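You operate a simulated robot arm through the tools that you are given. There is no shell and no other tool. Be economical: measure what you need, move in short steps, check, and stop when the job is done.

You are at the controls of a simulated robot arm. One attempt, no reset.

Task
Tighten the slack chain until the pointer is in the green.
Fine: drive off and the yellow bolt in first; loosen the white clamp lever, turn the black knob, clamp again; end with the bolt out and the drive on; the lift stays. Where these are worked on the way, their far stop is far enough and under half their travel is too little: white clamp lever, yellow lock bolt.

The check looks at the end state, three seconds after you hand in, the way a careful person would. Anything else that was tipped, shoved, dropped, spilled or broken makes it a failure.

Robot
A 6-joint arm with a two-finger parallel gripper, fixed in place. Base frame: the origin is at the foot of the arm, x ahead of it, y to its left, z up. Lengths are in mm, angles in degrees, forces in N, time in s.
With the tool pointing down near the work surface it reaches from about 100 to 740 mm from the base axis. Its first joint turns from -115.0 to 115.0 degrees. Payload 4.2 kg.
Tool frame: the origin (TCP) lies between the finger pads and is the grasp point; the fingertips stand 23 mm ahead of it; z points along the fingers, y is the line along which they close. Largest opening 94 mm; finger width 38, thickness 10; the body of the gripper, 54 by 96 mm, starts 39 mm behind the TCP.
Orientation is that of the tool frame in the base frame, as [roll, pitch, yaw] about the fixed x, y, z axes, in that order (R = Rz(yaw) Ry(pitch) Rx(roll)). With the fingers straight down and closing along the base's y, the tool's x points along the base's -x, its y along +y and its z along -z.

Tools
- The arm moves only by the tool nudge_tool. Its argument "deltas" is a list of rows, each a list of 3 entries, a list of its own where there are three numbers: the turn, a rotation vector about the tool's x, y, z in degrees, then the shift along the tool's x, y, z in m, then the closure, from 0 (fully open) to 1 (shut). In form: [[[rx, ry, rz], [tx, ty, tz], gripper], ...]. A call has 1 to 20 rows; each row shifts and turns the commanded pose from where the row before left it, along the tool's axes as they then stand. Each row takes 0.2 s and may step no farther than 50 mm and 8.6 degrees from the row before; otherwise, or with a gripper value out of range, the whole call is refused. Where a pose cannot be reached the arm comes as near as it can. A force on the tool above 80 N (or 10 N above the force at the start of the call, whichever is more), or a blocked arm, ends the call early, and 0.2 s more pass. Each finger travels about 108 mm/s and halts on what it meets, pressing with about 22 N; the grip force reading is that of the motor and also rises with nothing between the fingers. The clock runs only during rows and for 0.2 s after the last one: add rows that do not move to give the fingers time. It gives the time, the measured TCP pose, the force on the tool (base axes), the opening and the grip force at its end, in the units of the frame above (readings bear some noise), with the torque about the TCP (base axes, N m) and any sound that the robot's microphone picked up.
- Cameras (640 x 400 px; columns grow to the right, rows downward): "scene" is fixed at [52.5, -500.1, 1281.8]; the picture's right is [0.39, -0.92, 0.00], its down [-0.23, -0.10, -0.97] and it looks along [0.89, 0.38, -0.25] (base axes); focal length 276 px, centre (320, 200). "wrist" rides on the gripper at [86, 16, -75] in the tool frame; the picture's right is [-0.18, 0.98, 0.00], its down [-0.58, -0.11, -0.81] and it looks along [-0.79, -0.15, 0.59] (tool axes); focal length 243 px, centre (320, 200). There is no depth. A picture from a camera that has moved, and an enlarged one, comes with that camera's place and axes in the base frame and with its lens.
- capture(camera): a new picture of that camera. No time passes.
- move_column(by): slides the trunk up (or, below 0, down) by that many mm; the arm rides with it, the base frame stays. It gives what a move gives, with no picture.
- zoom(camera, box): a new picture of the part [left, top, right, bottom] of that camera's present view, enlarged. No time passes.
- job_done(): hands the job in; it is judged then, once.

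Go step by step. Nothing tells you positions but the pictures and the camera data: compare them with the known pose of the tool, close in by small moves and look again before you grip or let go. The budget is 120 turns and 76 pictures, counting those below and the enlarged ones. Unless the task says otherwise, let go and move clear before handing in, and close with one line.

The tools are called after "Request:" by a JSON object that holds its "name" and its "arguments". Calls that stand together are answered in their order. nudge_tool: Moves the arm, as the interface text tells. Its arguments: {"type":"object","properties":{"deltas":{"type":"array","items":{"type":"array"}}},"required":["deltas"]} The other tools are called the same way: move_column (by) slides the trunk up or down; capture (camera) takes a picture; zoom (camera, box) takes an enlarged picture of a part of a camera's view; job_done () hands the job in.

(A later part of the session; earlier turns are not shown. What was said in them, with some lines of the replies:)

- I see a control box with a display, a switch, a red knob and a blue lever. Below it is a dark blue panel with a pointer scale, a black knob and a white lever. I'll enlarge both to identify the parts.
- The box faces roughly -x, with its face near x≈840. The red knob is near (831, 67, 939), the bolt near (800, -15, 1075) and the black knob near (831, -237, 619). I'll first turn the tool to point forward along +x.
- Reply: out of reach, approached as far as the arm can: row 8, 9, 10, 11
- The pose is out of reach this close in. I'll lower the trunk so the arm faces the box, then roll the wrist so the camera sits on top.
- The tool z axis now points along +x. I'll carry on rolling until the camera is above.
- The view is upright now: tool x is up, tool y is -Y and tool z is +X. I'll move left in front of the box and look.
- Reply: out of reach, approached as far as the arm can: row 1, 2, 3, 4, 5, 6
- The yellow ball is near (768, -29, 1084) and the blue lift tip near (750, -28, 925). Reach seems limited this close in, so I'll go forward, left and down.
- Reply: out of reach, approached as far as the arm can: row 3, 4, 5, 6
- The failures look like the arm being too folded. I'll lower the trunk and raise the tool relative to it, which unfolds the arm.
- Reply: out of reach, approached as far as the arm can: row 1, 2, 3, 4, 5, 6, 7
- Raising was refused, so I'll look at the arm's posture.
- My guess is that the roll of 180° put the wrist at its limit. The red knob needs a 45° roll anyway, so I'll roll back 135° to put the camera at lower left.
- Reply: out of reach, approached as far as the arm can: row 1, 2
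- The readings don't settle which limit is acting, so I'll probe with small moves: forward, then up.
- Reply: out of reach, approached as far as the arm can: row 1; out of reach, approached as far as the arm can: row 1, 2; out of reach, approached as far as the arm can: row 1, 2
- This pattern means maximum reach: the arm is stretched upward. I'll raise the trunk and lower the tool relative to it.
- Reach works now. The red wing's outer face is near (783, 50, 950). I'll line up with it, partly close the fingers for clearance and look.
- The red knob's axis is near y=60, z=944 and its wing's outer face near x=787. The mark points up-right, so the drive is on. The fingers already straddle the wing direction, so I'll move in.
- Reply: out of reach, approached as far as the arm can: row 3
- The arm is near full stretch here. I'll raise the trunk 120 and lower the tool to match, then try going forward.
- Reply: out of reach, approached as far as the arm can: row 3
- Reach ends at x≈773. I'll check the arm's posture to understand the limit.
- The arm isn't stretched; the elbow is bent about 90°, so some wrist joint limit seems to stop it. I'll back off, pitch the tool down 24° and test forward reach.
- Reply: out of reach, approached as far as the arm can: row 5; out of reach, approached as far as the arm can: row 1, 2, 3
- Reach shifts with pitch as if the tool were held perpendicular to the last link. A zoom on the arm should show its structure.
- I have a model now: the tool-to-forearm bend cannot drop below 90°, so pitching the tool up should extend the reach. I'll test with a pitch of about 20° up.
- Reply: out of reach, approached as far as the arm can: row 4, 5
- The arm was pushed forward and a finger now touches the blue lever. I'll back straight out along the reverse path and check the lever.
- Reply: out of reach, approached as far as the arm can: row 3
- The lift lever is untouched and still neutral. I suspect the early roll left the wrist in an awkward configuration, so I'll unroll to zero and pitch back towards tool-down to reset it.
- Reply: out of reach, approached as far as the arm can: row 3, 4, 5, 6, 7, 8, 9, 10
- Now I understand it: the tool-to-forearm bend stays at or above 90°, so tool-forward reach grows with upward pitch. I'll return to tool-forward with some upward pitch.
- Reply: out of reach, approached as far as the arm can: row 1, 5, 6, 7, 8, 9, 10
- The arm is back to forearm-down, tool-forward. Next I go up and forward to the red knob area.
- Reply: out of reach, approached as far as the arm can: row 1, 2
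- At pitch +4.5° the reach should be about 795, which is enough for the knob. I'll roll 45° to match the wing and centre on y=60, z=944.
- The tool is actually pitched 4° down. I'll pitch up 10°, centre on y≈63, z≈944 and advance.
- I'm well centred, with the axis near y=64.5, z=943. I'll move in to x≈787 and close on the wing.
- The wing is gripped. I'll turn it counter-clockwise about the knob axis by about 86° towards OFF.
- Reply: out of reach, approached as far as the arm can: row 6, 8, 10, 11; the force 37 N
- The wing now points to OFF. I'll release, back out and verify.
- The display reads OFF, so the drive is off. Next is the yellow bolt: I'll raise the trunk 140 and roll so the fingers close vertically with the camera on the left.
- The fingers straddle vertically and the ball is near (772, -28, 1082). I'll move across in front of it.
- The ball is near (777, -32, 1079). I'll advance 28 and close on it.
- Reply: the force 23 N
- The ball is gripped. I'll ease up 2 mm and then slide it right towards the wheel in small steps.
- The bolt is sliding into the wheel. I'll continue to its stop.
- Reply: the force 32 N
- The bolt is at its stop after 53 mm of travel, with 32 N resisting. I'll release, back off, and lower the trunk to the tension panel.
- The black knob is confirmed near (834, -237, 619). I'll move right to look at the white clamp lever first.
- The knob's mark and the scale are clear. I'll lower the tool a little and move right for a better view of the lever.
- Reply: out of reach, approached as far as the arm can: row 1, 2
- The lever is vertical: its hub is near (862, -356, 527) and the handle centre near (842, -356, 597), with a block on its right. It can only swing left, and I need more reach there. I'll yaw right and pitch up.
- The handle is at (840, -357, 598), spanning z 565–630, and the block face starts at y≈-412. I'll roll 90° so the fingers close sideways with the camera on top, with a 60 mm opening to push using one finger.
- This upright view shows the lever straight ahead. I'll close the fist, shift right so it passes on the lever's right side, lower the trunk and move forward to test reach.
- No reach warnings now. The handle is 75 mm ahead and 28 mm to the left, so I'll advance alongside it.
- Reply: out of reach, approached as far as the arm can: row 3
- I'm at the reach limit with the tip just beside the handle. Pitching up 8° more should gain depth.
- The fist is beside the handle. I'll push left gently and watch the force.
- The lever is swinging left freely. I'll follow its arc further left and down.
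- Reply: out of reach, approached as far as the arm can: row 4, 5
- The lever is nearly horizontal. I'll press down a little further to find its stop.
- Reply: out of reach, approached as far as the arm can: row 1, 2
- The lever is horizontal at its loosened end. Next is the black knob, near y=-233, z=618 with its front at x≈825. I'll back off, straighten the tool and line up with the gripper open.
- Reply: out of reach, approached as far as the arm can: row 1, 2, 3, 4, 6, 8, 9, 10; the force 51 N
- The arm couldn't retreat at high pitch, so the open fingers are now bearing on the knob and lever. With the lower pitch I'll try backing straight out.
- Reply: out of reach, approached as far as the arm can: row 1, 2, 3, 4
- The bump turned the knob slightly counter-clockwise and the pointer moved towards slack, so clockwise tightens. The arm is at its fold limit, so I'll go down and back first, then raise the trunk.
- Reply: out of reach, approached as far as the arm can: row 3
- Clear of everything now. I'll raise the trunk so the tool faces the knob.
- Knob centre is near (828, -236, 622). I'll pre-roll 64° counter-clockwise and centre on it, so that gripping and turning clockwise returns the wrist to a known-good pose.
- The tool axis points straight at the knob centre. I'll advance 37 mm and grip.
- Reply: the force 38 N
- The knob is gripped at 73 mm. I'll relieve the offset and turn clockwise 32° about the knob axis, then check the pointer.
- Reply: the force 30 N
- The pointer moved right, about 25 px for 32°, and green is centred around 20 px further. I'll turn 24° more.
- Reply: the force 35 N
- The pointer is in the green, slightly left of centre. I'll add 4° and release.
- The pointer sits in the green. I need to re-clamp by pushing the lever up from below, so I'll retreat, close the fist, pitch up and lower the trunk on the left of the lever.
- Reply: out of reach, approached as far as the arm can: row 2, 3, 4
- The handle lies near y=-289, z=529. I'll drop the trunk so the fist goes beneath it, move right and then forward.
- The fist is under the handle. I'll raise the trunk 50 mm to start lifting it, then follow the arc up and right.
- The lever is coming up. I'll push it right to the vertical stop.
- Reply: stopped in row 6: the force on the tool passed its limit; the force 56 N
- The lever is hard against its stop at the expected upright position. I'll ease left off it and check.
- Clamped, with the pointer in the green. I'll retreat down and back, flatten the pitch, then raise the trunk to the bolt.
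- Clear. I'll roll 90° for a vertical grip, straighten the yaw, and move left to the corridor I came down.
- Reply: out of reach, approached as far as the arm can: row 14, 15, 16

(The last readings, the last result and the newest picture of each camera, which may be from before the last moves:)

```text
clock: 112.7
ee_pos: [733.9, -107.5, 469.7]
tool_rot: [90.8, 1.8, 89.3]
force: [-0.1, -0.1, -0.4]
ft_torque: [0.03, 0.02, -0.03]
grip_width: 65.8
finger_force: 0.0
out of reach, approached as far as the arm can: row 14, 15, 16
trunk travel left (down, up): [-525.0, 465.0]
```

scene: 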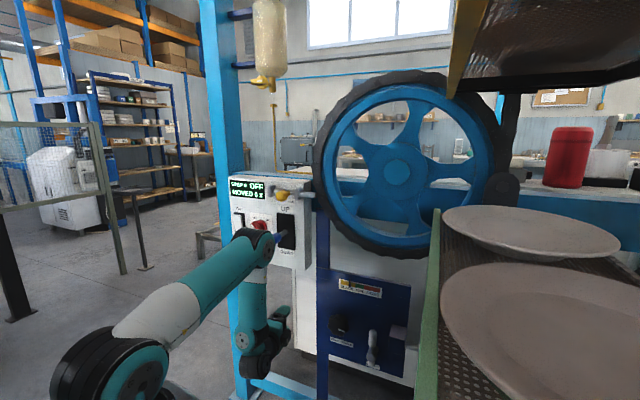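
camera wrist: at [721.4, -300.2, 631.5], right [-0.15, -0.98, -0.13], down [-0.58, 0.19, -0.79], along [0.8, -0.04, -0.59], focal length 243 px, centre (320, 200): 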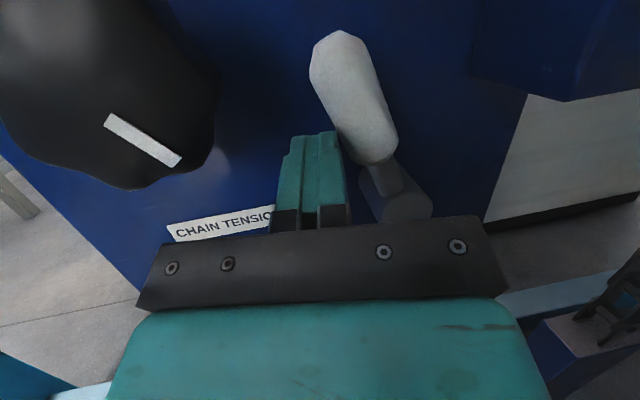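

Next I raise the trunk, then back off a little and raise the tool to the ball's height.

Request:
{"name": "move_column", "arguments": {"by": 410}}

Request:
{"name": "nudge_tool", "arguments": {"deltas": [[[0, 0, 0], [0, 0.04, -0.01], 0.3], [[0, 0, 0], [0, 0.04, -0.01], 0.3], [[0, 0, 0], [0, 0.04, -0.01], 0.3], [[0, 0, 0], [0.01, 0.04, 0], 0.3], [[0, 0, 0], [0.01, 0.04, 0], 0.3], [[0, 0, 0], [0, 0, 0], 0.3]]}}

Request:
{"name": "capture", "arguments": {"camera": "wrist"}}

```text
refused: 410 is not a number from -400 to 400
```

```text
clock: 114.1
ee_pos: [797.2, -72.7, 634.6]
tool_rot: [90.9, 1.8, 89.3]
force: [-0.4, 0.0, -0.8]
ft_torque: [0.02, 0.0, -0.01]
grip_width: 65.8
finger_force: 0.0
out of reach, approached as far as the arm can: row 1, 2, 3, 4, 5
trunk travel left (down, up): [-525.0, 465.0]
```

```text
11 pictures are left
camera wrist: at [723.5, 14.9, 648.3], right [0.01, -0.15, 0.99], down [-0.81, -0.57, -0.08], along [0.58, -0.8, -0.13], focal length 243 px, centre (320, 200)
```

wrist: 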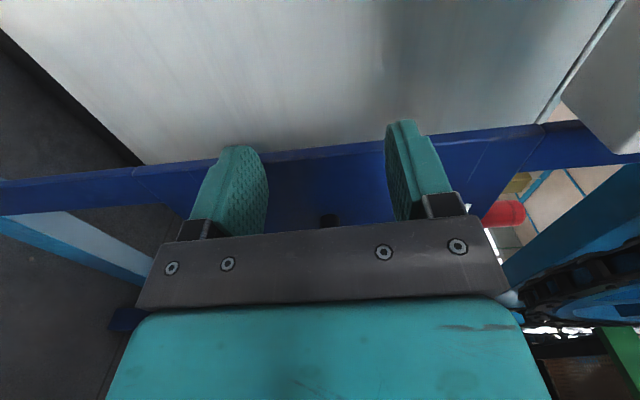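

The column step was refused as too large, so the nudge ran at low height, but nothing was touched. I'll reverse down and back, then raise the trunk by 400.

Request:
{"name": "nudge_tool", "arguments": {"deltas": [[[0, 0, 0], [0, -0.04, -0.02], 0.3], [[0, 0, 0], [0, -0.04, -0.02], 0.3], [[0, 0, 0], [0, -0.04, -0.025], 0.3], [[0, 0, 0], [-0.015, -0.02, -0.02], 0.3], [[0, 0, 0], [-0.015, 0, -0.01], 0.3], [[0, 0, 0], [0, 0, 0], 0.3]]}}

```text
clock: 115.5
ee_pos: [736.7, -100.2, 474.1]
tool_rot: [90.8, 1.8, 89.3]
force: [0.7, -0.2, 0.3]
ft_torque: [0.01, 0.0, 0.01]
grip_width: 66.1
finger_force: 0.0
out of reach, approached as far as the arm can: row 1, 2, 3, 4, 5
trunk travel left (down, up): [-525.0, 465.0]
```

This boundary differs from before, so I'll check the arm's posture.

Request:
{"name": "capture", "arguments": {"camera": "scene"}}

```text
10 pictures are left
```

scene: 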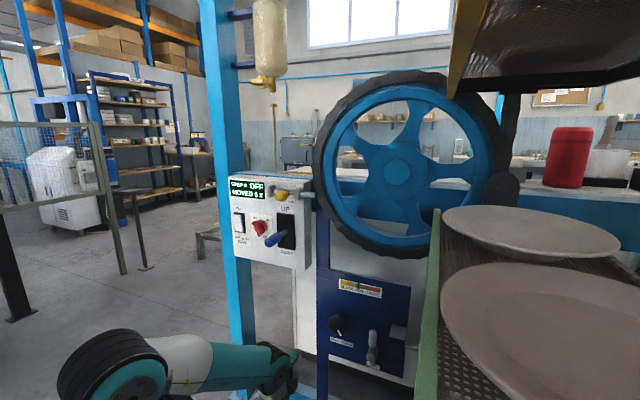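

The wrist is now in its other branch, where x must be larger and pitching down lets the tool come nearer. I'll pitch down 18°, raise the trunk in two steps, then go up to the ball.

Request:
{"name": "nudge_tool", "arguments": {"deltas": [[[6, 0, 0], [0, 0, -0.01], 0.3], [[6, 0, 0], [0, 0, -0.01], 0.3], [[6, 0, 0], [0, 0, -0.01], 0.3], [[0, 0, 0], [0, 0, -0.01], 0.3], [[0, 0, 0], [0, 0, 0], 0.3]]}}

Request:
{"name": "move_column", "arguments": {"by": 400}}

Request:
{"name": "move_column", "arguments": {"by": 60}}

```text
clock: 116.7
ee_pos: [699.3, -99.0, 483.8]
tool_rot: [108.7, 1.7, 89.3]
force: [0.3, -0.2, -0.1]
ft_torque: [-0.02, -0.03, -0.01]
grip_width: 65.8
finger_force: 0.0
trunk travel left (down, up): [-525.0, 465.0]
```

```text
clock: 120.6
ee_pos: [698.0, -101.0, 882.7]
tool_rot: [108.8, 1.8, 89.2]
force: [0.5, 0.8, 0.3]
ft_torque: [-0.01, 0.0, 0.03]
grip_width: 65.5
finger_force: 0.0
trunk travel left (down, up): [-925.0, 65.0]
```

```text
clock: 121.6
ee_pos: [698.5, -100.0, 943.1]
tool_rot: [108.7, 1.8, 89.3]
force: [-0.1, -0.2, 0.1]
ft_torque: [-0.03, 0.01, -0.04]
grip_width: 65.5
finger_force: 0.1
trunk travel left (down, up): [-985.0, 5.0]
```

No warnings. Now up to the ball's height.

Request:
{"name": "nudge_tool", "arguments": {"deltas": [[[0, 0, 0], [0.004, 0.0354, -0.0095], 0.3], [[0, 0, 0], [0.004, 0.0354, -0.0095], 0.3], [[0, 0, 0], [0.004, 0.0354, -0.0085], 0.3], [[0, 0, 0], [0.004, 0.0354, -0.0075], 0.3], [[0, 0, 0], [0, 0, 0], 0.3]]}}

Request:
{"name": "capture", "arguments": {"camera": "wrist"}}

```text
clock: 122.8
ee_pos: [716.9, -79.3, 1085.5]
tool_rot: [108.8, 1.7, 89.3]
force: [-1.4, -0.7, 0.2]
ft_torque: [0.01, -0.01, -0.02]
grip_width: 65.7
finger_force: 0.1
out of reach, approached as far as the arm can: row 2
trunk travel left (down, up): [-985.0, 5.0]
```

```text
9 pictures are left
camera wrist: at [653.1, 8.5, 1121.5], right [0.31, -0.16, 0.94], down [-0.81, -0.57, 0.17], along [0.5, -0.81, -0.31], focal length 243 px, centre (320, 200)
```

wrist: 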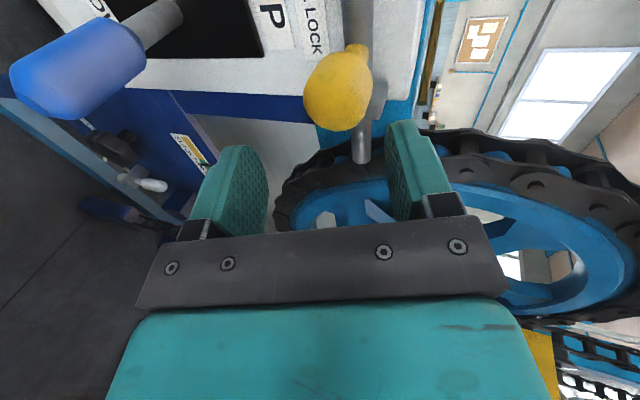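

The ball lies between the finger lines. I'll advance and close on it.

Request:
{"name": "nudge_tool", "arguments": {"deltas": [[[0, 0, 0], [0, 0.005, 0.016], 0.3], [[0, 0, 0], [0, 0.004, 0.015], 0.3], [[0, 0, 0], [0, 0.004, 0.015], 0.3], [[0, 0, 0], [0, 0, 0], 0.5], [[0, 0, 0], [0, 0, 0], 0.8], [[0, 0, 0], [0, 0, 0], 0.9], [[0, 0, 0], [0, 0, 0], 0.9]]}}

Request:
{"name": "capture", "arguments": {"camera": "wrist"}}

```text
clock: 124.4
ee_pos: [716.6, -79.6, 1084.4]
tool_rot: [108.6, 1.8, 89.3]
force: [0.0, 0.5, 0.0]
ft_torque: [0.04, 0.0, 0.02]
grip_width: 9.7
finger_force: 0.0
out of reach, approached as far as the arm can: row 1, 2, 3
trunk travel left (down, up): [-985.0, 5.0]
```

```text
8 pictures are left
camera wrist: at [653.2, 8.4, 1121.2], right [0.31, -0.16, 0.94], down [-0.81, -0.57, 0.17], along [0.5, -0.81, -0.31], focal length 243 px, centre (320, 200)
```

wrist: 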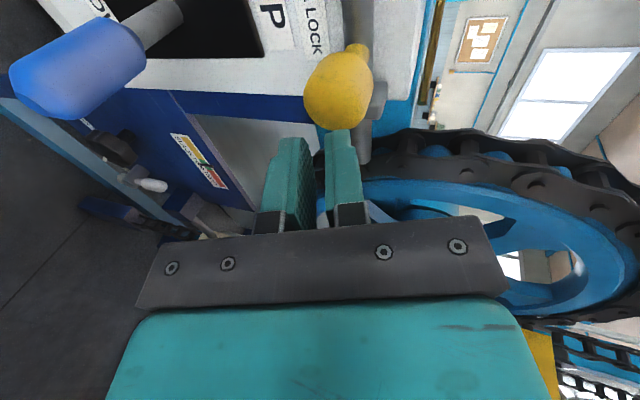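

Forward is limited at this pitch, so pitching up 10° should carry the reach forward. I'll open first, then pitch and advance together.

Request:
{"name": "nudge_tool", "arguments": {"deltas": [[[0, 0, 0], [0, 0, 0], 0.3], [[0, 0, 0], [0, 0, 0], 0.3], [[0, 0, 0], [0, 0, 0], 0.3], [[-3, 0, 0], [0, 0.004, 0.012], 0.3], [[-3, 0, 0], [0, 0.003, 0.012], 0.3], [[-3, 0, 0], [0, 0.002, 0.012], 0.3], [[-2, 0, 0], [0, 0.001, 0.012], 0.3], [[0, 0, 0], [0, 0, 0], 0.3]]}}

```text
clock: 126.2
ee_pos: [772.1, -80.1, 1082.1]
tool_rot: [97.7, 1.7, 89.3]
force: [0.2, 0.5, -0.5]
ft_torque: [-0.03, 0.0, -0.02]
grip_width: 65.8
finger_force: 0.0
out of reach, approached as far as the arm can: row 6
trunk travel left (down, up): [-985.0, 5.0]
```

Positioned around the ball. I'll close and check the grip reading.

Request:
{"name": "nudge_tool", "arguments": {"deltas": [[[0, 0, 0], [0, 0, -0.005], 0.5], [[0, 0, 0], [0, 0, 0], 0.8], [[0, 0, 0], [0, 0, 0], 0.9], [[0, 0, 0], [0, 0, 0], 0.9]]}}

```text
clock: 127.2
ee_pos: [767.5, -78.9, 1083.1]
tool_rot: [98.0, 1.9, 89.3]
force: [-3.2, 0.3, -13.3]
ft_torque: [-0.27, -0.74, 0.02]
grip_width: 34.3
finger_force: 44.8
trunk travel left (down, up): [-985.0, 5.0]
```

Gripped at 34 mm. I'll pull the bolt back left 53 mm.

Request:
{"name": "nudge_tool", "arguments": {"deltas": [[[0, 0, 0], [0.0105, 0, 0], 0.9], [[0, 0, 0], [0.0105, 0, 0], 0.9], [[0, 0, 0], [0.0105, 0, 0], 0.9], [[0, 0, 0], [0.0105, 0, 0], 0.9], [[0, 0, 0], [0.0105, 0, 0], 0.9], [[0, 0, 0], [0.003, 0, 0], 0.9], [[0, 0, 0], [0, 0, 0], 0.9]]}}

```text
clock: 128.8
ee_pos: [761.0, -33.4, 1083.9]
tool_rot: [97.6, 1.7, 88.9]
force: [13.8, -37.0, -8.2]
ft_torque: [-0.21, -0.64, -0.26]
grip_width: 33.9
finger_force: 45.5
out of reach, approached as far as the arm can: row 3, 4, 5
trunk travel left (down, up): [-985.0, 5.0]
```

The stop is felt at y=-33, where the bolt began. I'll release and back out by pitching down, then check.

Request:
{"name": "nudge_tool", "arguments": {"deltas": [[[0, 0, 0], [-0.002, 0, 0], 0.4], [[0, 0, 0], [0, 0, 0], 0.3], [[0, 0, 0], [0, 0, 0], 0.3], [[3, 0, 0], [0, 0, -0.015], 0.3], [[3, 0, 0], [0, 0, -0.012], 0.3], [[3, 0, 0], [0, 0, -0.012], 0.3], [[3, 0, 0], [0, 0, -0.012], 0.3], [[0, 0, 0], [0, 0, 0], 0.3]]}}

Request:
{"name": "capture", "arguments": {"camera": "wrist"}}

```text
clock: 130.6
ee_pos: [702.3, -31.7, 1094.7]
tool_rot: [109.6, 1.8, 89.3]
force: [-0.2, 0.1, -0.3]
ft_torque: [-0.01, -0.01, 0.05]
grip_width: 66.1
finger_force: 0.0
out of reach, approached as far as the arm can: row 6, 7
trunk travel left (down, up): [-985.0, 5.0]
```

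```text
7 pictures are left
camera wrist: at [638.7, 54.2, 1131.0], right [0.33, -0.16, 0.93], down [-0.8, -0.57, 0.19], along [0.5, -0.81, -0.31], focal length 243 px, centre (320, 200)
```

wrist: 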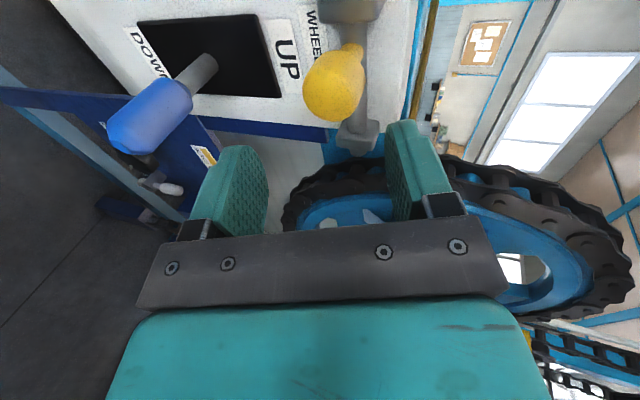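

The bolt is out. Now the drive: I'll move left, go down to the red knob's height, and start rolling back to the OFF-wing orientation.

Request:
{"name": "nudge_tool", "arguments": {"deltas": [[[0, 0, 0], [0.032, 0, 0], 0.4], [[0, 0, 0], [0.032, 0, 0], 0.45], [[0, 0, 0], [0.032, 0, 0], 0.45], [[0, 0, 0], [0, -0.0355, 0.0125], 0.45], [[0, 0, 0], [0, -0.0355, 0.0125], 0.45], [[0, 0, 0], [0, -0.0355, 0.0125], 0.45], [[0, 0, 0], [0, -0.0355, 0.0125], 0.45], [[0, 0, 0], [0, 0, 0], 0.45]]}}

Request:
{"name": "nudge_tool", "arguments": {"deltas": [[[0, 0, -8.5], [0, 0, 0], 0.45], [[0, 0, -8.5], [0, 0, 0], 0.45], [[0, 0, -8.5], [0, 0, 0], 0.45], [[0, 0, -8.5], [0, 0, 0], 0.45], [[0, 0, -8.5], [0, 0, 0], 0.45], [[0, 0, -8.5], [0, 0, 0], 0.45], [[0, 0, -8.5], [0, 0, 0], 0.45], [[0, 0, -8.5], [0, 0, 0], 0.45], [[0, 0, -8.5], [0, 0, 0], 0.45], [[0, 0, -8.5], [0, 0, 0], 0.45], [[0, 0, -8.5], [0, 0, 0], 0.45], [[0, 0, -8.5], [0, 0, 0], 0.45], [[0, 0, -8.5], [0, 0, 0], 0.45], [[0, 0, -8.5], [0, 0, 0], 0.45], [[0, 0, -8.5], [0, 0, 0], 0.45], [[0, 0, -7.5], [0, 0, 0], 0.45], [[0, 0, 0], [0, 0, 0], 0.45]]}}

```text
clock: 132.4
ee_pos: [644.1, 21.0, 948.0]
tool_rot: [109.6, 1.8, 89.4]
force: [0.4, -0.2, -0.7]
ft_torque: [0.04, -0.02, -0.04]
grip_width: 51.8
finger_force: 0.1
out of reach, approached as far as the arm can: row 1, 2, 3, 5, 6, 7
trunk travel left (down, up): [-985.0, 5.0]
```

```text
clock: 136.0
ee_pos: [645.9, 20.7, 950.1]
tool_rot: [-116.0, 40.0, -108.6]
force: [-1.0, 0.2, 0.7]
ft_torque: [0.0, -0.01, 0.02]
grip_width: 52.0
finger_force: 0.0
trunk travel left (down, up): [-985.0, 5.0]
```

At the knob's height with the correct roll. I'll pitch up 24° and line up on y≈64.

Request:
{"name": "nudge_tool", "arguments": {"deltas": [[[5.81, -5.5, 0.16], [0, 0, 0.02], 0.45], [[5.81, -5.5, 0.16], [0, 0, 0.02], 0.45], [[5.81, -5.5, 0.16], [0, 0, 0.02], 0.45], [[0, 0, 0], [-0.016, 0.016, 0.0155], 0.45], [[0, 0, 0], [-0.016, 0.016, 0.0155], 0.45], [[0, 0, 0], [0, 0, 0], 0.45]]}}

Request:
{"name": "capture", "arguments": {"camera": "wrist"}}

```text
clock: 137.4
ee_pos: [713.8, 42.4, 953.9]
tool_rot: [-84.2, 43.4, -87.1]
force: [0.0, -0.5, -0.1]
ft_torque: [-0.01, -0.02, 0.0]
grip_width: 51.8
finger_force: 0.0
out of reach, approached as far as the arm can: row 4, 5
trunk travel left (down, up): [-985.0, 5.0]
```

```text
6 pictures are left
camera wrist: at [643.7, -8.5, 876.8], right [0.06, 0.81, -0.58], down [-0.83, 0.36, 0.42], along [0.55, 0.46, 0.7], focal length 243 px, centre (320, 200)
```

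wrist: 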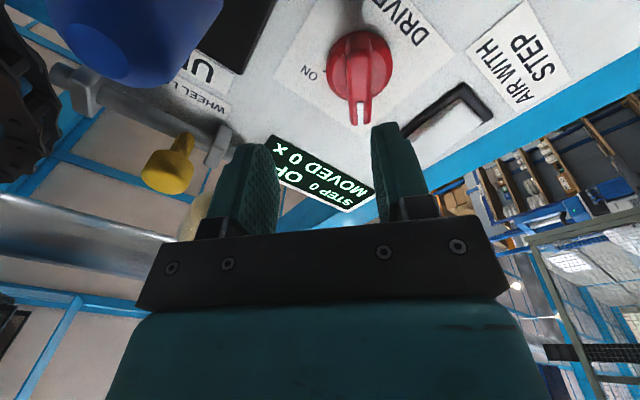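

The trunk is too high for this pose, so I'll lower it 150 and raise the tool back relative to it.

Request:
{"name": "move_column", "arguments": {"by": -150}}

Request:
{"name": "nudge_tool", "arguments": {"deltas": [[[0, 0, 0], [-0.028, -0.0214, 0.005], 0.45], [[0, 0, 0], [-0.028, -0.0214, 0.005], 0.45], [[0, 0, 0], [-0.028, -0.0214, 0.005], 0.45], [[0, 0, 0], [-0.028, -0.0214, 0.005], 0.45], [[0, 0, 0], [0, 0, 0], 0.45]]}}

```text
clock: 139.1
ee_pos: [714.1, 42.0, 804.9]
tool_rot: [-84.2, 43.4, -87.1]
force: [0.0, -0.7, 0.0]
ft_torque: [-0.03, 0.03, 0.0]
grip_width: 51.5
finger_force: 0.0
trunk travel left (down, up): [-835.0, 155.0]
```

```text
clock: 140.3
ee_pos: [723.3, 66.5, 944.4]
tool_rot: [-84.2, 43.4, -87.1]
force: [0.8, -0.6, 0.5]
ft_torque: [0.03, 0.02, -0.01]
grip_width: 52.0
finger_force: 0.1
trunk travel left (down, up): [-835.0, 155.0]
```

In reach and aligned. I'll advance to the wing.

Request:
{"name": "nudge_tool", "arguments": {"deltas": [[[0, 0, 0], [0.0018, 0.0013, 0.0206], 0.45], [[0, 0, 0], [0.0018, 0.0013, 0.0206], 0.45], [[0, 0, 0], [0.0018, 0.0013, 0.0206], 0.45], [[0, 0, 0], [0, 0, 0], 0.45]]}}

Request:
{"name": "capture", "arguments": {"camera": "wrist"}}

```text
clock: 141.3
ee_pos: [775.1, 56.0, 942.9]
tool_rot: [-84.0, 43.4, -86.9]
force: [0.8, 0.0, -0.5]
ft_torque: [0.01, 0.01, 0.0]
grip_width: 51.6
finger_force: 0.0
out of reach, approached as far as the arm can: row 3
trunk travel left (down, up): [-835.0, 155.0]
```

```text
5 pictures are left
camera wrist: at [704.6, 4.8, 866.1], right [0.06, 0.81, -0.58], down [-0.83, 0.36, 0.42], along [0.55, 0.46, 0.7], focal length 243 px, centre (320, 200)
```

wrist: 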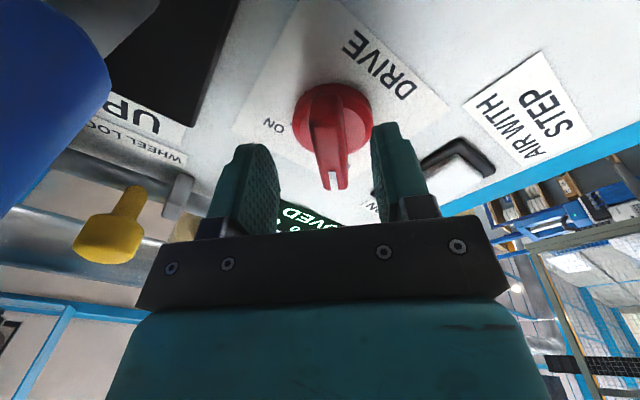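

The wing is between the fingers. I'll pitch up 5° for more depth, shift 7 mm left and advance.

Request:
{"name": "nudge_tool", "arguments": {"deltas": [[[3.6, -3.4, 0.1], [0, 0, 0], 0.45], [[0, 0, 0], [-0.005, 0.005, 0.004], 0.45], [[0, 0, 0], [0, 0, 0.008], 0.45], [[0, 0, 0], [0, 0, 0], 0.45]]}}

```text
clock: 142.3
ee_pos: [786.5, 63.2, 947.0]
tool_rot: [-77.3, 43.0, -82.5]
force: [0.5, 0.3, -0.6]
ft_torque: [-0.03, 0.04, 0.01]
grip_width: 51.8
finger_force: 0.1
trunk travel left (down, up): [-835.0, 155.0]
```

I'll lower 4 mm, grip the wing, and turn clockwise towards ON.

Request:
{"name": "nudge_tool", "arguments": {"deltas": [[[0, 0, 0], [0.0031, 0.0033, 0], 0.45], [[0, 0, 0], [0, 0, 0], 0.8], [[0, 0, 0], [0, 0, 0], 0.9], [[0, 0, 0], [0, 0, 0], 0.9]]}}

Request:
{"name": "nudge_tool", "arguments": {"deltas": [[[0.5, 0.7, 7.9], [0, 0, 0], 0.9], [[0.5, 0.7, 7.9], [0, 0, 0], 0.9], [[0.5, 0.7, 7.9], [0, 0, 0], 0.9], [[0.5, 0.7, 7.9], [0, 0, 0], 0.9], [[0.5, 0.7, 7.9], [0, 0, 0], 0.9], [[0.5, 0.7, 7.9], [0, 0, 0], 0.9], [[0.5, 0.7, 7.9], [0, 0, 0], 0.9], [[0.5, 0.7, 7.9], [0, 0, 0], 0.9], [[0.5, 0.7, 7.9], [0, 0, 0], 0.9], [[0.5, 0.7, 7.9], [0, 0, 0], 0.9], [[0.5, 0.7, 7.9], [0, 0, 0], 0.9], [[0, 0, 0], [0, 0, 0], 0.9]]}}

Request:
{"name": "zoom", "arguments": {"camera": "scene", "box": [220, 150, 440, 370]}}

```text
clock: 143.3
ee_pos: [786.0, 62.7, 943.7]
tool_rot: [-77.4, 43.1, -82.4]
force: [-1.7, -2.5, 1.8]
ft_torque: [1.01, 0.38, 0.84]
grip_width: 18.5
finger_force: 45.0
trunk travel left (down, up): [-835.0, 155.0]
```

```text
clock: 145.9
ee_pos: [761.1, 49.2, 949.5]
tool_rot: [86.0, 48.5, 80.6]
force: [0.1, 0.4, -1.0]
ft_torque: [0.0, -0.02, 0.03]
grip_width: 9.3
finger_force: 0.1
out of reach, approached as far as the arm can: row 2, 4, 6, 7, 8, 9, 11
trunk travel left (down, up): [-835.0, 155.0]
```

```text
1.82 times, centred on (330, 260) of scene
camera zoom: at [52.5, -500.1, 1281.8], right [0.39, -0.92, 0.0], down [-0.23, -0.1, -0.97], along [0.89, 0.38, -0.25], focal length 501 px, centre (302, 91)
```

zoom: 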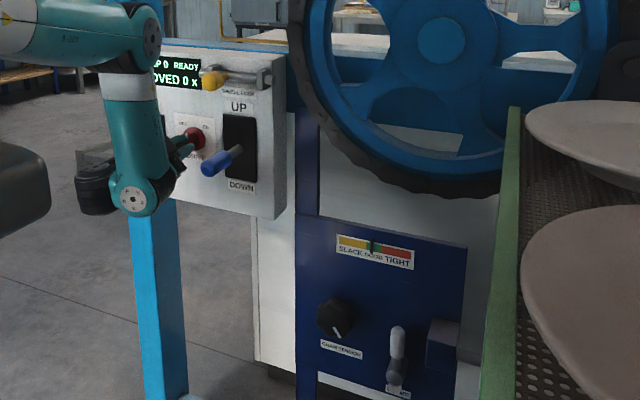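

The grip slipped off at the end of the turn, but the display now reads READY. I'll back off and confirm the knob is fully at ON.

Request:
{"name": "nudge_tool", "arguments": {"deltas": [[[0, 0, 0], [0, 0, -0.02], 0.9], [[0, 0, 0], [0, 0, -0.025], 0.9], [[0, 0, 0], [0, 0, -0.02], 0.9], [[0, 0, 0], [0, 0, 0], 0.9]]}}

Request:
{"name": "capture", "arguments": {"camera": "wrist"}}

```text
clock: 146.9
ee_pos: [718.7, 44.0, 943.0]
tool_rot: [86.4, 48.6, 81.1]
force: [0.2, -0.4, 0.6]
ft_torque: [-0.03, -0.01, -0.02]
grip_width: 9.2
finger_force: 0.1
out of reach, approached as far as the arm can: row 2, 3
trunk travel left (down, up): [-835.0, 155.0]
```

```text
3 pictures are left
camera wrist: at [652.9, 120.2, 885.3], right [0.03, 0.62, 0.79], down [-0.87, -0.37, 0.33], along [0.5, -0.69, 0.52], focal length 243 px, centre (320, 200)
```

wrist: 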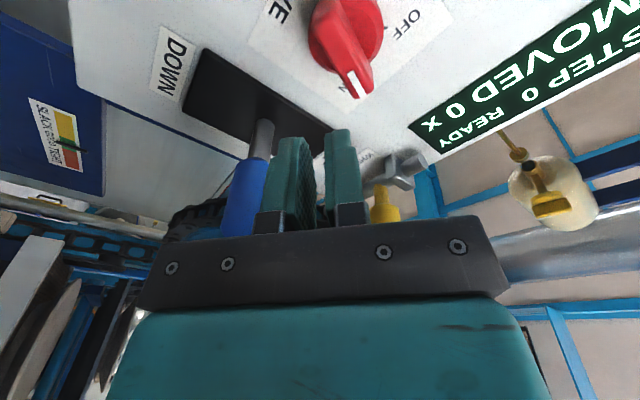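

The wing stands about 28° short of full ON, though the display reads READY. I'll re-grip it at its present angle and finish the turn.

Request:
{"name": "nudge_tool", "arguments": {"deltas": [[[0, 0, -8], [0, 0, 0], 0.45], [[0, 0, -8], [0, 0, 0], 0.45], [[0, 0, -8], [0, 0, 0], 0.45], [[-7.15, -2.95, 0.8], [0, 0, 0], 0.45], [[0, 0, 0], [0.0045, 0.0095, 0.0128], 0.45], [[0, 0, 0], [0.0045, 0.0095, 0.0128], 0.45], [[0, 0, 0], [0, 0, 0], 0.45]]}}

Request:
{"name": "capture", "arguments": {"camera": "wrist"}}

```text
clock: 148.5
ee_pos: [745.8, 65.6, 945.9]
tool_rot: [66.5, 71.0, 67.2]
force: [0.0, 0.0, -0.3]
ft_torque: [-0.02, -0.02, -0.01]
grip_width: 51.7
finger_force: 0.0
trunk travel left (down, up): [-835.0, 155.0]
```

```text
2 pictures are left
camera wrist: at [681.5, 107.2, 858.0], right [-0.05, 0.88, 0.47], down [-0.87, -0.27, 0.41], along [0.49, -0.38, 0.78], focal length 243 px, centre (320, 200)
```

wrist: 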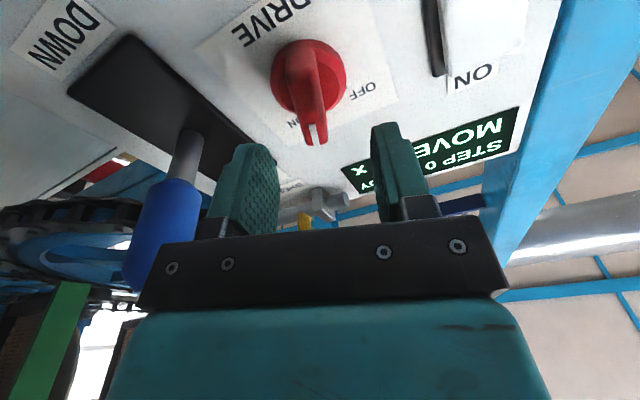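

Fingers are aligned with the wing. I'll advance, grip and turn another 30° clockwise.

Request:
{"name": "nudge_tool", "arguments": {"deltas": [[[0, 0, 0], [0.004, -0.0016, 0.02], 0.45], [[0, 0, 0], [0.004, -0.0016, 0.02], 0.45], [[0, 0, 0], [0, 0, 0], 0.7], [[0, 0, 0], [0, 0, 0], 0.9], [[0, 0, 0], [0, 0, 0], 0.9]]}}

Request:
{"name": "nudge_tool", "arguments": {"deltas": [[[0.8, -0.2, 6], [0, 0, 0], 0.9], [[0.8, -0.2, 6], [0, 0, 0], 0.9], [[0.8, -0.2, 6], [0, 0, 0], 0.9], [[0.8, -0.2, 6], [0, 0, 0], 0.9], [[0.8, -0.2, 6], [0, 0, 0], 0.9], [[0, 0, 0], [0, 0, 0], 0.9]]}}

```text
clock: 149.7
ee_pos: [783.1, 62.2, 942.8]
tool_rot: [66.4, 70.9, 67.0]
force: [0.2, -3.0, 1.4]
ft_torque: [0.03, 0.94, -0.42]
grip_width: 15.7
finger_force: 44.8
out of reach, approached as far as the arm can: row 2
trunk travel left (down, up): [-835.0, 155.0]
```

```text
clock: 151.1
ee_pos: [775.5, 61.7, 945.7]
tool_rot: [81.5, 41.8, 80.2]
force: [36.1, 35.6, 10.8]
ft_torque: [-1.87, 0.17, 0.41]
grip_width: 16.4
finger_force: 45.3
out of reach, approached as far as the arm can: row 2, 4
trunk travel left (down, up): [-835.0, 155.0]
```

There is firm torque against the stop, with the wing at about 45°. I'll release, back off and verify.

Request:
{"name": "nudge_tool", "arguments": {"deltas": [[[0, 0, 0], [0, 0, 0], 0.5], [[0, 0, 0], [0, 0, 0], 0.45], [[0, 0, 0], [0, 0, 0], 0.45], [[0, 0, 0], [0, 0, -0.02], 0.45], [[0, 0, 0], [0, 0, -0.03], 0.45], [[0, 0, 0], [0, 0, -0.02], 0.45], [[0, 0, 0], [0, 0, 0], 0.45]]}}

Request:
{"name": "capture", "arguments": {"camera": "wrist"}}

```text
clock: 152.7
ee_pos: [723.7, 58.9, 934.2]
tool_rot: [81.9, 41.7, 80.5]
force: [-0.2, 0.3, -0.2]
ft_torque: [0.02, -0.03, 0.01]
grip_width: 52.0
finger_force: 0.0
out of reach, approached as far as the arm can: row 6
trunk travel left (down, up): [-835.0, 155.0]
```

```text
1 pictures are left
camera wrist: at [659.4, 138.4, 880.6], right [-0.05, 0.53, 0.85], down [-0.87, -0.44, 0.22], along [0.49, -0.73, 0.48], focal length 243 px, centre (320, 200)
```

wrist: 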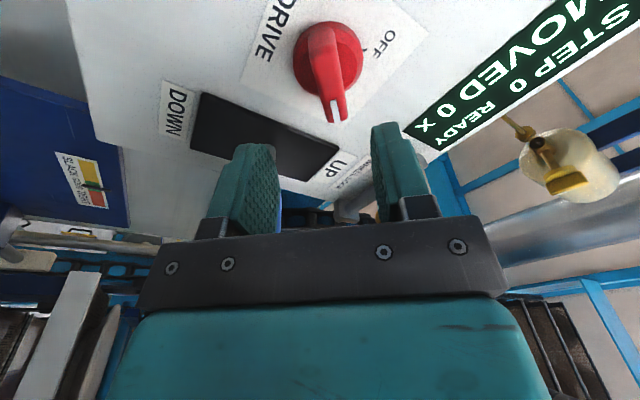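

The knob points fully to ON and the display reads READY. I'll use the last picture for an overall check.

Request:
{"name": "zoom", "arguments": {"camera": "scene", "box": [220, 160, 430, 370]}}

```text
1.90 times, centred on (325, 265) of scene
camera zoom: at [52.5, -500.1, 1281.8], right [0.39, -0.92, 0.0], down [-0.23, -0.1, -0.97], along [0.89, 0.38, -0.25], focal length 525 px, centre (310, 76)
```

zoom: 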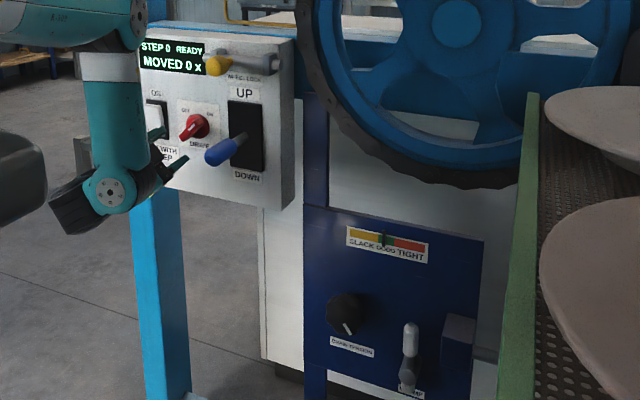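

The pointer is in the green, the clamp lever is upright and the bolt is out. The drive is ON with READY showing, the lift lever is in neutral and the gripper is clear, so I'm handing in.

Request:
{"name": "job_done", "arguments": {}}

```text
The job is handed in.
```

The chain is tightened: the pointer was in the green, the lever clamped, the bolt out, the drive on and the lift left in neutral when I handed in.
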